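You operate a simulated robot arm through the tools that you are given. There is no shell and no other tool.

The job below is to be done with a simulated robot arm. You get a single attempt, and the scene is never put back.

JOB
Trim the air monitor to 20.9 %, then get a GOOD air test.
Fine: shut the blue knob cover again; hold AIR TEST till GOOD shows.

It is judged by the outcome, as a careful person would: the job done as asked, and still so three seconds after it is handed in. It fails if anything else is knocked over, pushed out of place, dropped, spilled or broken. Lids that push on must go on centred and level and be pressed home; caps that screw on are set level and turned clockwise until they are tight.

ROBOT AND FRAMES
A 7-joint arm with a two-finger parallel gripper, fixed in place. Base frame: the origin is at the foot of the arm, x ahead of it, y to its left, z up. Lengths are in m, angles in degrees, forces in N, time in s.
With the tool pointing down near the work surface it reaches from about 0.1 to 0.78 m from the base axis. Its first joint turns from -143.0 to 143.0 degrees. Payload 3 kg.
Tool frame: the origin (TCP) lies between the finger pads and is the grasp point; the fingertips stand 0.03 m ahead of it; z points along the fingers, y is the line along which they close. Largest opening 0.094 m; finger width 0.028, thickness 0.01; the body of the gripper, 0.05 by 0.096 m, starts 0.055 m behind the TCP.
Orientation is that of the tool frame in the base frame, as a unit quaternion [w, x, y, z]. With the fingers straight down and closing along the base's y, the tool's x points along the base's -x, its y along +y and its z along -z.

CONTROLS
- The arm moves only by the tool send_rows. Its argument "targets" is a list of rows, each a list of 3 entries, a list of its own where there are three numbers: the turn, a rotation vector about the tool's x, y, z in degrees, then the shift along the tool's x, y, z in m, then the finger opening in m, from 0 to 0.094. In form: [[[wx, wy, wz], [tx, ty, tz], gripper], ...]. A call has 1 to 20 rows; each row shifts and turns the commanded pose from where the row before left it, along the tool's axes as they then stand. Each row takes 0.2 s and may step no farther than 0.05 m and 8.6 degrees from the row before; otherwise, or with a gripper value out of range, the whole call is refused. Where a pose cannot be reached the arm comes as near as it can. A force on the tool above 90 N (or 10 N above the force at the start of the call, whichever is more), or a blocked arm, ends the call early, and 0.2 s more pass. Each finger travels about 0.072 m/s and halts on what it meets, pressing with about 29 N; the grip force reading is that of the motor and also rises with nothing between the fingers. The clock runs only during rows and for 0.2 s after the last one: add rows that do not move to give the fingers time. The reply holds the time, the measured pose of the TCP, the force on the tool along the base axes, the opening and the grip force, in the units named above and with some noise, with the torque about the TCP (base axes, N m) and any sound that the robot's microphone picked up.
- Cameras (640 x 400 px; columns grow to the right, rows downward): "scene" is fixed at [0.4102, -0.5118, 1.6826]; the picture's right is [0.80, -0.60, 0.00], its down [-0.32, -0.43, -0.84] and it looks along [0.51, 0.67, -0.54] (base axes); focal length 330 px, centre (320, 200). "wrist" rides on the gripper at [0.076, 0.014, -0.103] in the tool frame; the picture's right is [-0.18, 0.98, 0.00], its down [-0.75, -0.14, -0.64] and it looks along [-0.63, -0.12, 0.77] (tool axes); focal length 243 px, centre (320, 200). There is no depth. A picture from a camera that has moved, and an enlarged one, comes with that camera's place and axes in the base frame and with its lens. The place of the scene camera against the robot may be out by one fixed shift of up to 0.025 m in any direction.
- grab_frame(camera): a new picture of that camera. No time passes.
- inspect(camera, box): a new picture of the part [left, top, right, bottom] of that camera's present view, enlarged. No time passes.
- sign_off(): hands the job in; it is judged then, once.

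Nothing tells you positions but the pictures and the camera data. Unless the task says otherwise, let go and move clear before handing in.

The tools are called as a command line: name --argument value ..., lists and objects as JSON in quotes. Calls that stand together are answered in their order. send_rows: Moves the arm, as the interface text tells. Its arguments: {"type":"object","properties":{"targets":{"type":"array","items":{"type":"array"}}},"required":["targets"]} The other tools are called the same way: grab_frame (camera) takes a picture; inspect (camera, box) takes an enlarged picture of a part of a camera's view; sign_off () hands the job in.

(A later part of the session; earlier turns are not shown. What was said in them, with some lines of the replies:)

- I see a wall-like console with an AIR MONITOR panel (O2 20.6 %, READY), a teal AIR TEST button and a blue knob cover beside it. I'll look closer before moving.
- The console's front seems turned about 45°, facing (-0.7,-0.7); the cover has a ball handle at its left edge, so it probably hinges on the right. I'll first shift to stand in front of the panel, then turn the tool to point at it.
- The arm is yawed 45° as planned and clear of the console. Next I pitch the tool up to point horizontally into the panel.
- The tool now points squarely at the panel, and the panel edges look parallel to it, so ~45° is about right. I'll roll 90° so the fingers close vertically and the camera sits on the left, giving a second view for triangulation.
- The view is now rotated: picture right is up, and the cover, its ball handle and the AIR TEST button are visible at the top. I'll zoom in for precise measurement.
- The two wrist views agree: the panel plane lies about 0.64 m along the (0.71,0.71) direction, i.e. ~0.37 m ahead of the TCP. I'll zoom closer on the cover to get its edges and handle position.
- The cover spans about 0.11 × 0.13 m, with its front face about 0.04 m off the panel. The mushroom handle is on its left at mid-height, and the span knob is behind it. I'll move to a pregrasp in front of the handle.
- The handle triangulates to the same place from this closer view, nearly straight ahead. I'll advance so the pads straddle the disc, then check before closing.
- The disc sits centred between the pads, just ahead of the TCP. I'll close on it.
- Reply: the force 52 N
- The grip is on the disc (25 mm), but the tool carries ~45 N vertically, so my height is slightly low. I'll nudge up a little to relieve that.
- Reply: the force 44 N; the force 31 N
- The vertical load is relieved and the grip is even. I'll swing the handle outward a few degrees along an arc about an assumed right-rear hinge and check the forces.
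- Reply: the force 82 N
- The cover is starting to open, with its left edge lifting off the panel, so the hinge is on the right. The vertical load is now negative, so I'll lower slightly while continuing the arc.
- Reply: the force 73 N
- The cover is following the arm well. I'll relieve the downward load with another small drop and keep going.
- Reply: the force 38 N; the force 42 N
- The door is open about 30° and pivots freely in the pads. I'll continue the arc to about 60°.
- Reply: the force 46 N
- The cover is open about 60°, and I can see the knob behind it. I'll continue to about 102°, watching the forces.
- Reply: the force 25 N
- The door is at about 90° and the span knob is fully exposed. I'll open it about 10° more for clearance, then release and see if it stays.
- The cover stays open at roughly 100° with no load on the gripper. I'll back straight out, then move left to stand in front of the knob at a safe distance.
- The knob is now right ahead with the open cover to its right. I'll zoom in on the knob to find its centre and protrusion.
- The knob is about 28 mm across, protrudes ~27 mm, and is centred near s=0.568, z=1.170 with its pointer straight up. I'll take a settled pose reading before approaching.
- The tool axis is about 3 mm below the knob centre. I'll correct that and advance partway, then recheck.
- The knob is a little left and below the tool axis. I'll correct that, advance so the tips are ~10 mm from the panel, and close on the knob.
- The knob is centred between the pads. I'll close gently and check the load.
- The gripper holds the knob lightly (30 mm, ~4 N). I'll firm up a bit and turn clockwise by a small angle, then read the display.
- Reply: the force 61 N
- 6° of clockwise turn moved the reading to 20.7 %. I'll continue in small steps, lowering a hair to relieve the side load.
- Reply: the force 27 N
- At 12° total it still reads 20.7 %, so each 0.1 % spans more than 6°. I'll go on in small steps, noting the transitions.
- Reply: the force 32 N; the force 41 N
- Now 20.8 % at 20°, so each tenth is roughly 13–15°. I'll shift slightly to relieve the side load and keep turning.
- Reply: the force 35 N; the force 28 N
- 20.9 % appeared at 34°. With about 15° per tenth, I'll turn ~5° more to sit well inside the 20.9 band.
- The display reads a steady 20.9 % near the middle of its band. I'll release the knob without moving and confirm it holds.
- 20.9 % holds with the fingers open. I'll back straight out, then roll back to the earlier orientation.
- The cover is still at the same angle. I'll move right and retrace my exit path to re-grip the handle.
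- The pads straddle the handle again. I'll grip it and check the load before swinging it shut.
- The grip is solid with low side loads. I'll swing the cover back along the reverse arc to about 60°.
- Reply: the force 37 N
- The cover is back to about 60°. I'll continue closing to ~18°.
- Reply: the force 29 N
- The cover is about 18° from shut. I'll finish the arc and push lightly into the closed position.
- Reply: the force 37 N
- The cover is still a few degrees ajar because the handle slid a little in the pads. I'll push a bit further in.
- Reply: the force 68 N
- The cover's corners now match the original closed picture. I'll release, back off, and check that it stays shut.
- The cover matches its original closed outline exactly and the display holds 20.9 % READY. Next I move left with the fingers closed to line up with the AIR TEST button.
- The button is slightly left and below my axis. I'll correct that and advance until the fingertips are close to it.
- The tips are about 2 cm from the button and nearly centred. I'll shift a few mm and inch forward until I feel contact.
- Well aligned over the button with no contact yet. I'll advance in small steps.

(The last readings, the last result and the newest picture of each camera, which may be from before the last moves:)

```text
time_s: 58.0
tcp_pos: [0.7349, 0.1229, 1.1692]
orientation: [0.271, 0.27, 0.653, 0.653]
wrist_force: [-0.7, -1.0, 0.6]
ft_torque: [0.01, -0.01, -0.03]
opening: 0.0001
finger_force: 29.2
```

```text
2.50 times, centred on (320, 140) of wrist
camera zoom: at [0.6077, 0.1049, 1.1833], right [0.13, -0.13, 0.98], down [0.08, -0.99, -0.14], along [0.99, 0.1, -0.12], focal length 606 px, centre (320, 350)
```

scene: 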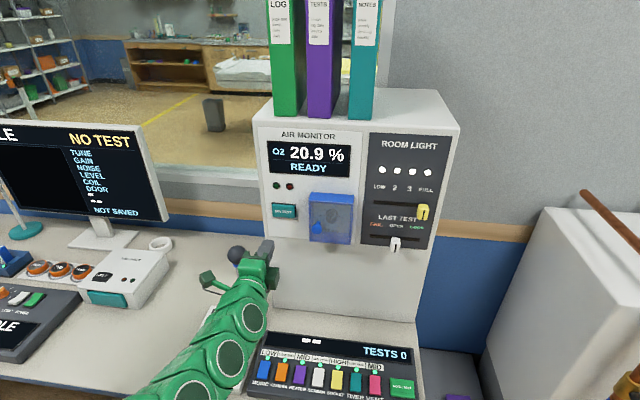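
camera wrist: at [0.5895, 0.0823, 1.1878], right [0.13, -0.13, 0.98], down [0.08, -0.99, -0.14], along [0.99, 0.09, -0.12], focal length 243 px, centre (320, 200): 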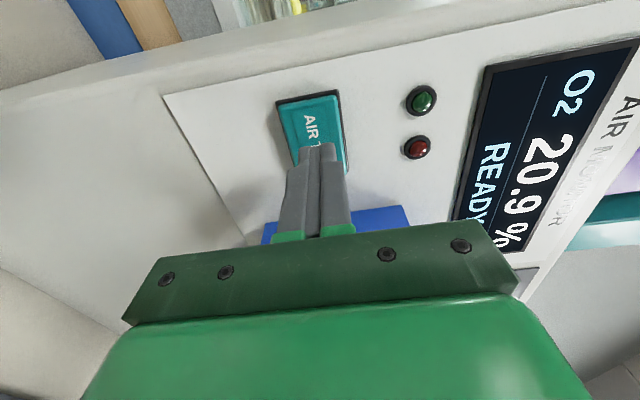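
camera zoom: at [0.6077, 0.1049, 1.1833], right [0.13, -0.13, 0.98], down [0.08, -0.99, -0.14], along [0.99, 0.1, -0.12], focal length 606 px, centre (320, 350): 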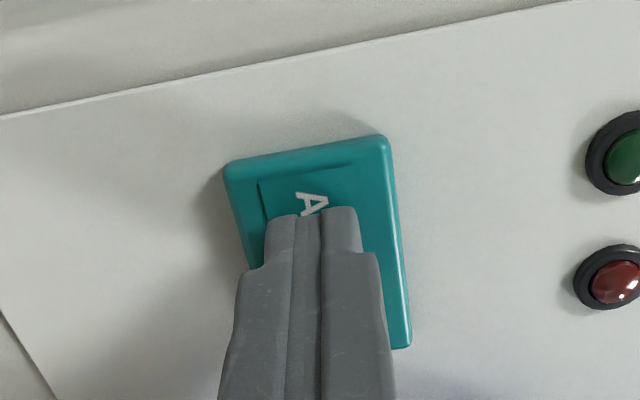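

Contact: the button has started to sink with about 1 N. I'll press further and hold, watching the display.

send_rows --targets '[[[0, 0, 0], [0, 0, 0.0015], 0.0], [[0, 0, 0], [0, 0, 0.0015], 0.0], [[0, 0, 0], [0, 0, 0], 0.0]]'

inspect --camera "scene" --box '[240, 130, 370, 250]'

```text
time_s: 58.8
tcp_pos: [0.738, 0.1232, 1.1705]
orientation: [0.271, 0.272, 0.653, 0.653]
wrist_force: [-6.3, -5.2, -3.6]
ft_torque: [-0.07, 0.08, 0.1]
opening: 0.0
finger_force: 29.1
heard: click
```

```text
3.33 times, centred on (305, 190) of scene
camera zoom: at [0.4102, -0.5118, 1.6826], right [0.8, -0.6, 0.0], down [-0.32, -0.43, -0.84], along [0.51, 0.67, -0.54], focal length 1101 px, centre (370, 233)
```

zoom: 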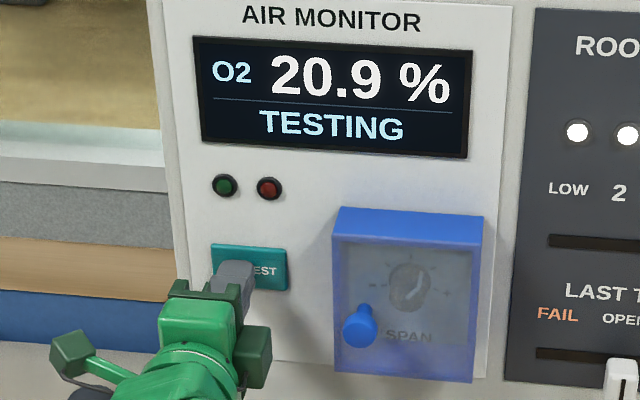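

Click heard and the display shows TESTING. I'll hold still and keep checking.

send_rows --targets '[[[0, 0, 0], [0, 0, 0.0005], 0.0], [[0, 0, 0], [0, 0, 0], 0.0], [[0, 0, 0], [0, 0, 0], 0.0], [[0, 0, 0], [0, 0, 0], 0.0], [[0, 0, 0], [0, 0, 0], 0.0]]'

inspect --camera "scene" --box '[240, 130, 370, 250]'

```text
time_s: 60.0
tcp_pos: [0.7372, 0.1252, 1.1696]
orientation: [0.271, 0.27, 0.653, 0.654]
wrist_force: [-7.7, -7.2, -3.0]
ft_torque: [-0.02, 0.04, -0.01]
opening: 0.0001
finger_force: 29.9
```

```text
3.33 times, centred on (305, 190) of scene
camera zoom: at [0.4102, -0.5118, 1.6826], right [0.8, -0.6, 0.0], down [-0.32, -0.43, -0.84], along [0.51, 0.67, -0.54], focal length 1101 px, centre (370, 233)
```

zoom: 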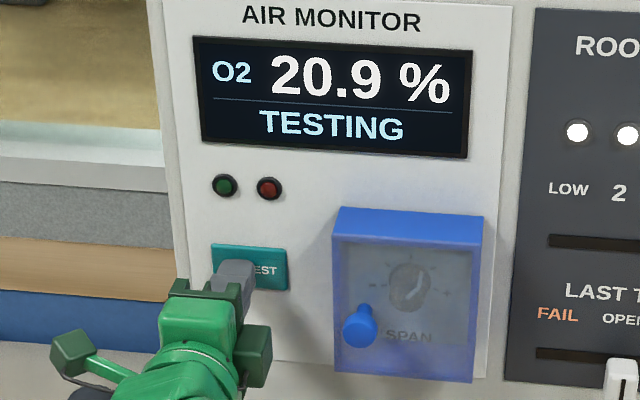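

Still TESTING with the button held down; I keep holding.

send_rows --targets '[[[0, 0, 0], [0, 0, 0], 0.0], [[0, 0, 0], [0, 0, 0], 0.0], [[0, 0, 0], [0, 0, 0], 0.0], [[0, 0, 0], [0, 0, 0], 0.0], [[0, 0, 0], [0, 0, 0], 0.0], [[0, 0, 0], [0, 0, 0], 0.0]]'

inspect --camera "scene" --box '[240, 130, 370, 250]'

```text
time_s: 61.4
tcp_pos: [0.7376, 0.1253, 1.1697]
orientation: [0.271, 0.271, 0.653, 0.653]
wrist_force: [-5.6, -9.0, -1.6]
ft_torque: [-0.02, 0.05, -0.02]
opening: 0.0
finger_force: 29.0
```

```text
3.33 times, centred on (305, 190) of scene
camera zoom: at [0.4102, -0.5118, 1.6826], right [0.8, -0.6, 0.0], down [-0.32, -0.43, -0.84], along [0.51, 0.67, -0.54], focal length 1101 px, centre (370, 233)
```

zoom: 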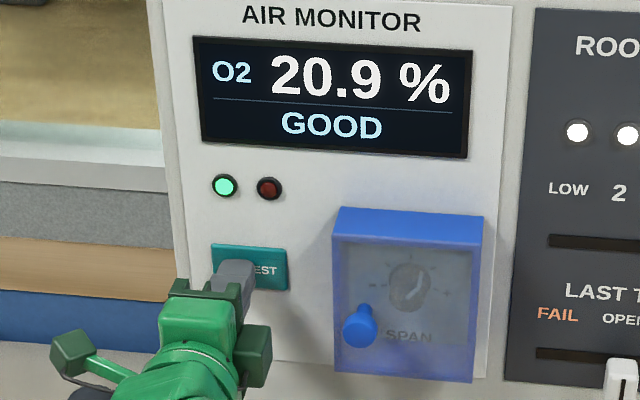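

GOOD is showing with the green lamp lit. I'll back straight off the button and confirm everything stays as it should.

send_rows --targets '[[[0, 0, 0], [0, 0, -0.01], 0.0], [[0, 0, 0], [0, 0, -0.03], 0.0], [[0, 0, 0], [0, 0, -0.045], 0.0], [[0, 0, 0], [0, 0, -0.045], 0.0], [[0, 0, 0], [0, 0, -0.045], 0.0], [[0, 0, 0], [0, 0, 0], 0.0], [[0, 0, 0], [0, 0, 0], 0.0]]'

grab_frame --camera "scene"

inspect --camera "scene" --box '[250, 110, 450, 260]'

grab_frame --camera "wrist"

```text
time_s: 63.0
tcp_pos: [0.6127, 0.0059, 1.1701]
orientation: [0.271, 0.27, 0.653, 0.654]
wrist_force: [0.3, 1.3, -0.3]
ft_torque: [-0.01, -0.01, -0.01]
opening: 0.0
finger_force: 29.3
```

```text
taken
```

scene: 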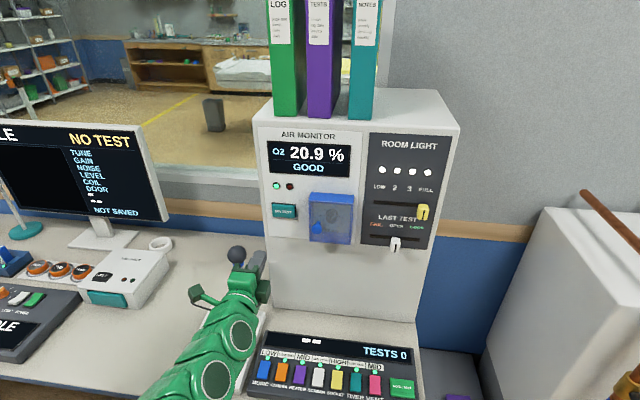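

```text
2.67 times, centred on (350, 185) of scene
camera zoom: at [0.4102, -0.5118, 1.6826], right [0.8, -0.6, 0.0], down [-0.32, -0.43, -0.84], along [0.51, 0.67, -0.54], focal length 881 px, centre (240, 240)
```

zoom: 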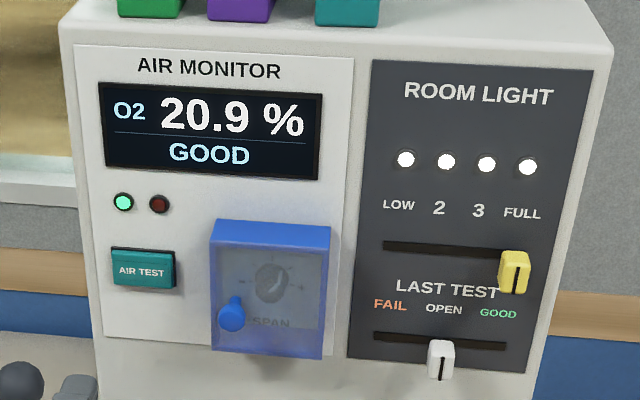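

```text
taken
camera wrist: at [0.4863, -0.0123, 1.1834], right [0.13, -0.13, 0.98], down [0.08, -0.99, -0.14], along [0.99, 0.1, -0.12], focal length 243 px, centre (320, 200)
```

wrist: 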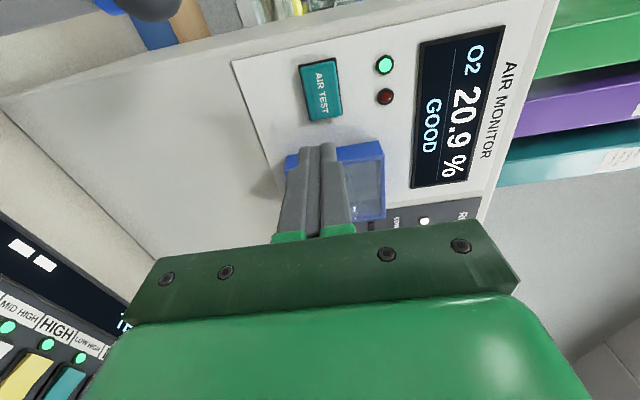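

The monitor reads 20.9 % GOOD with the green lamp lit, the cover is shut, and the sliders and everything else look untouched. The gripper is clear, so I'm handing in.

sign_off

```text
The job is handed in.
```

The air monitor is trimmed to 20.9 %, and the air test came back GOOD. I've handed the job in.

- **Trim:** I opened the blue cover and turned the SPAN knob about 40° clockwise. The reading should sit near the middle of the 20.9 % band, and it held after I let go.
- **Cover:** I shut it again before testing. It looks the same as it did in the first pictures.
- **Air test:** I held AIR TEST until GOOD showed and the green lamp lit. GOOD was still showing after I released the button and backed away.

Nothing else appears to have been touched. I left the LAST TEST slider where it was because the job didn't mention it.
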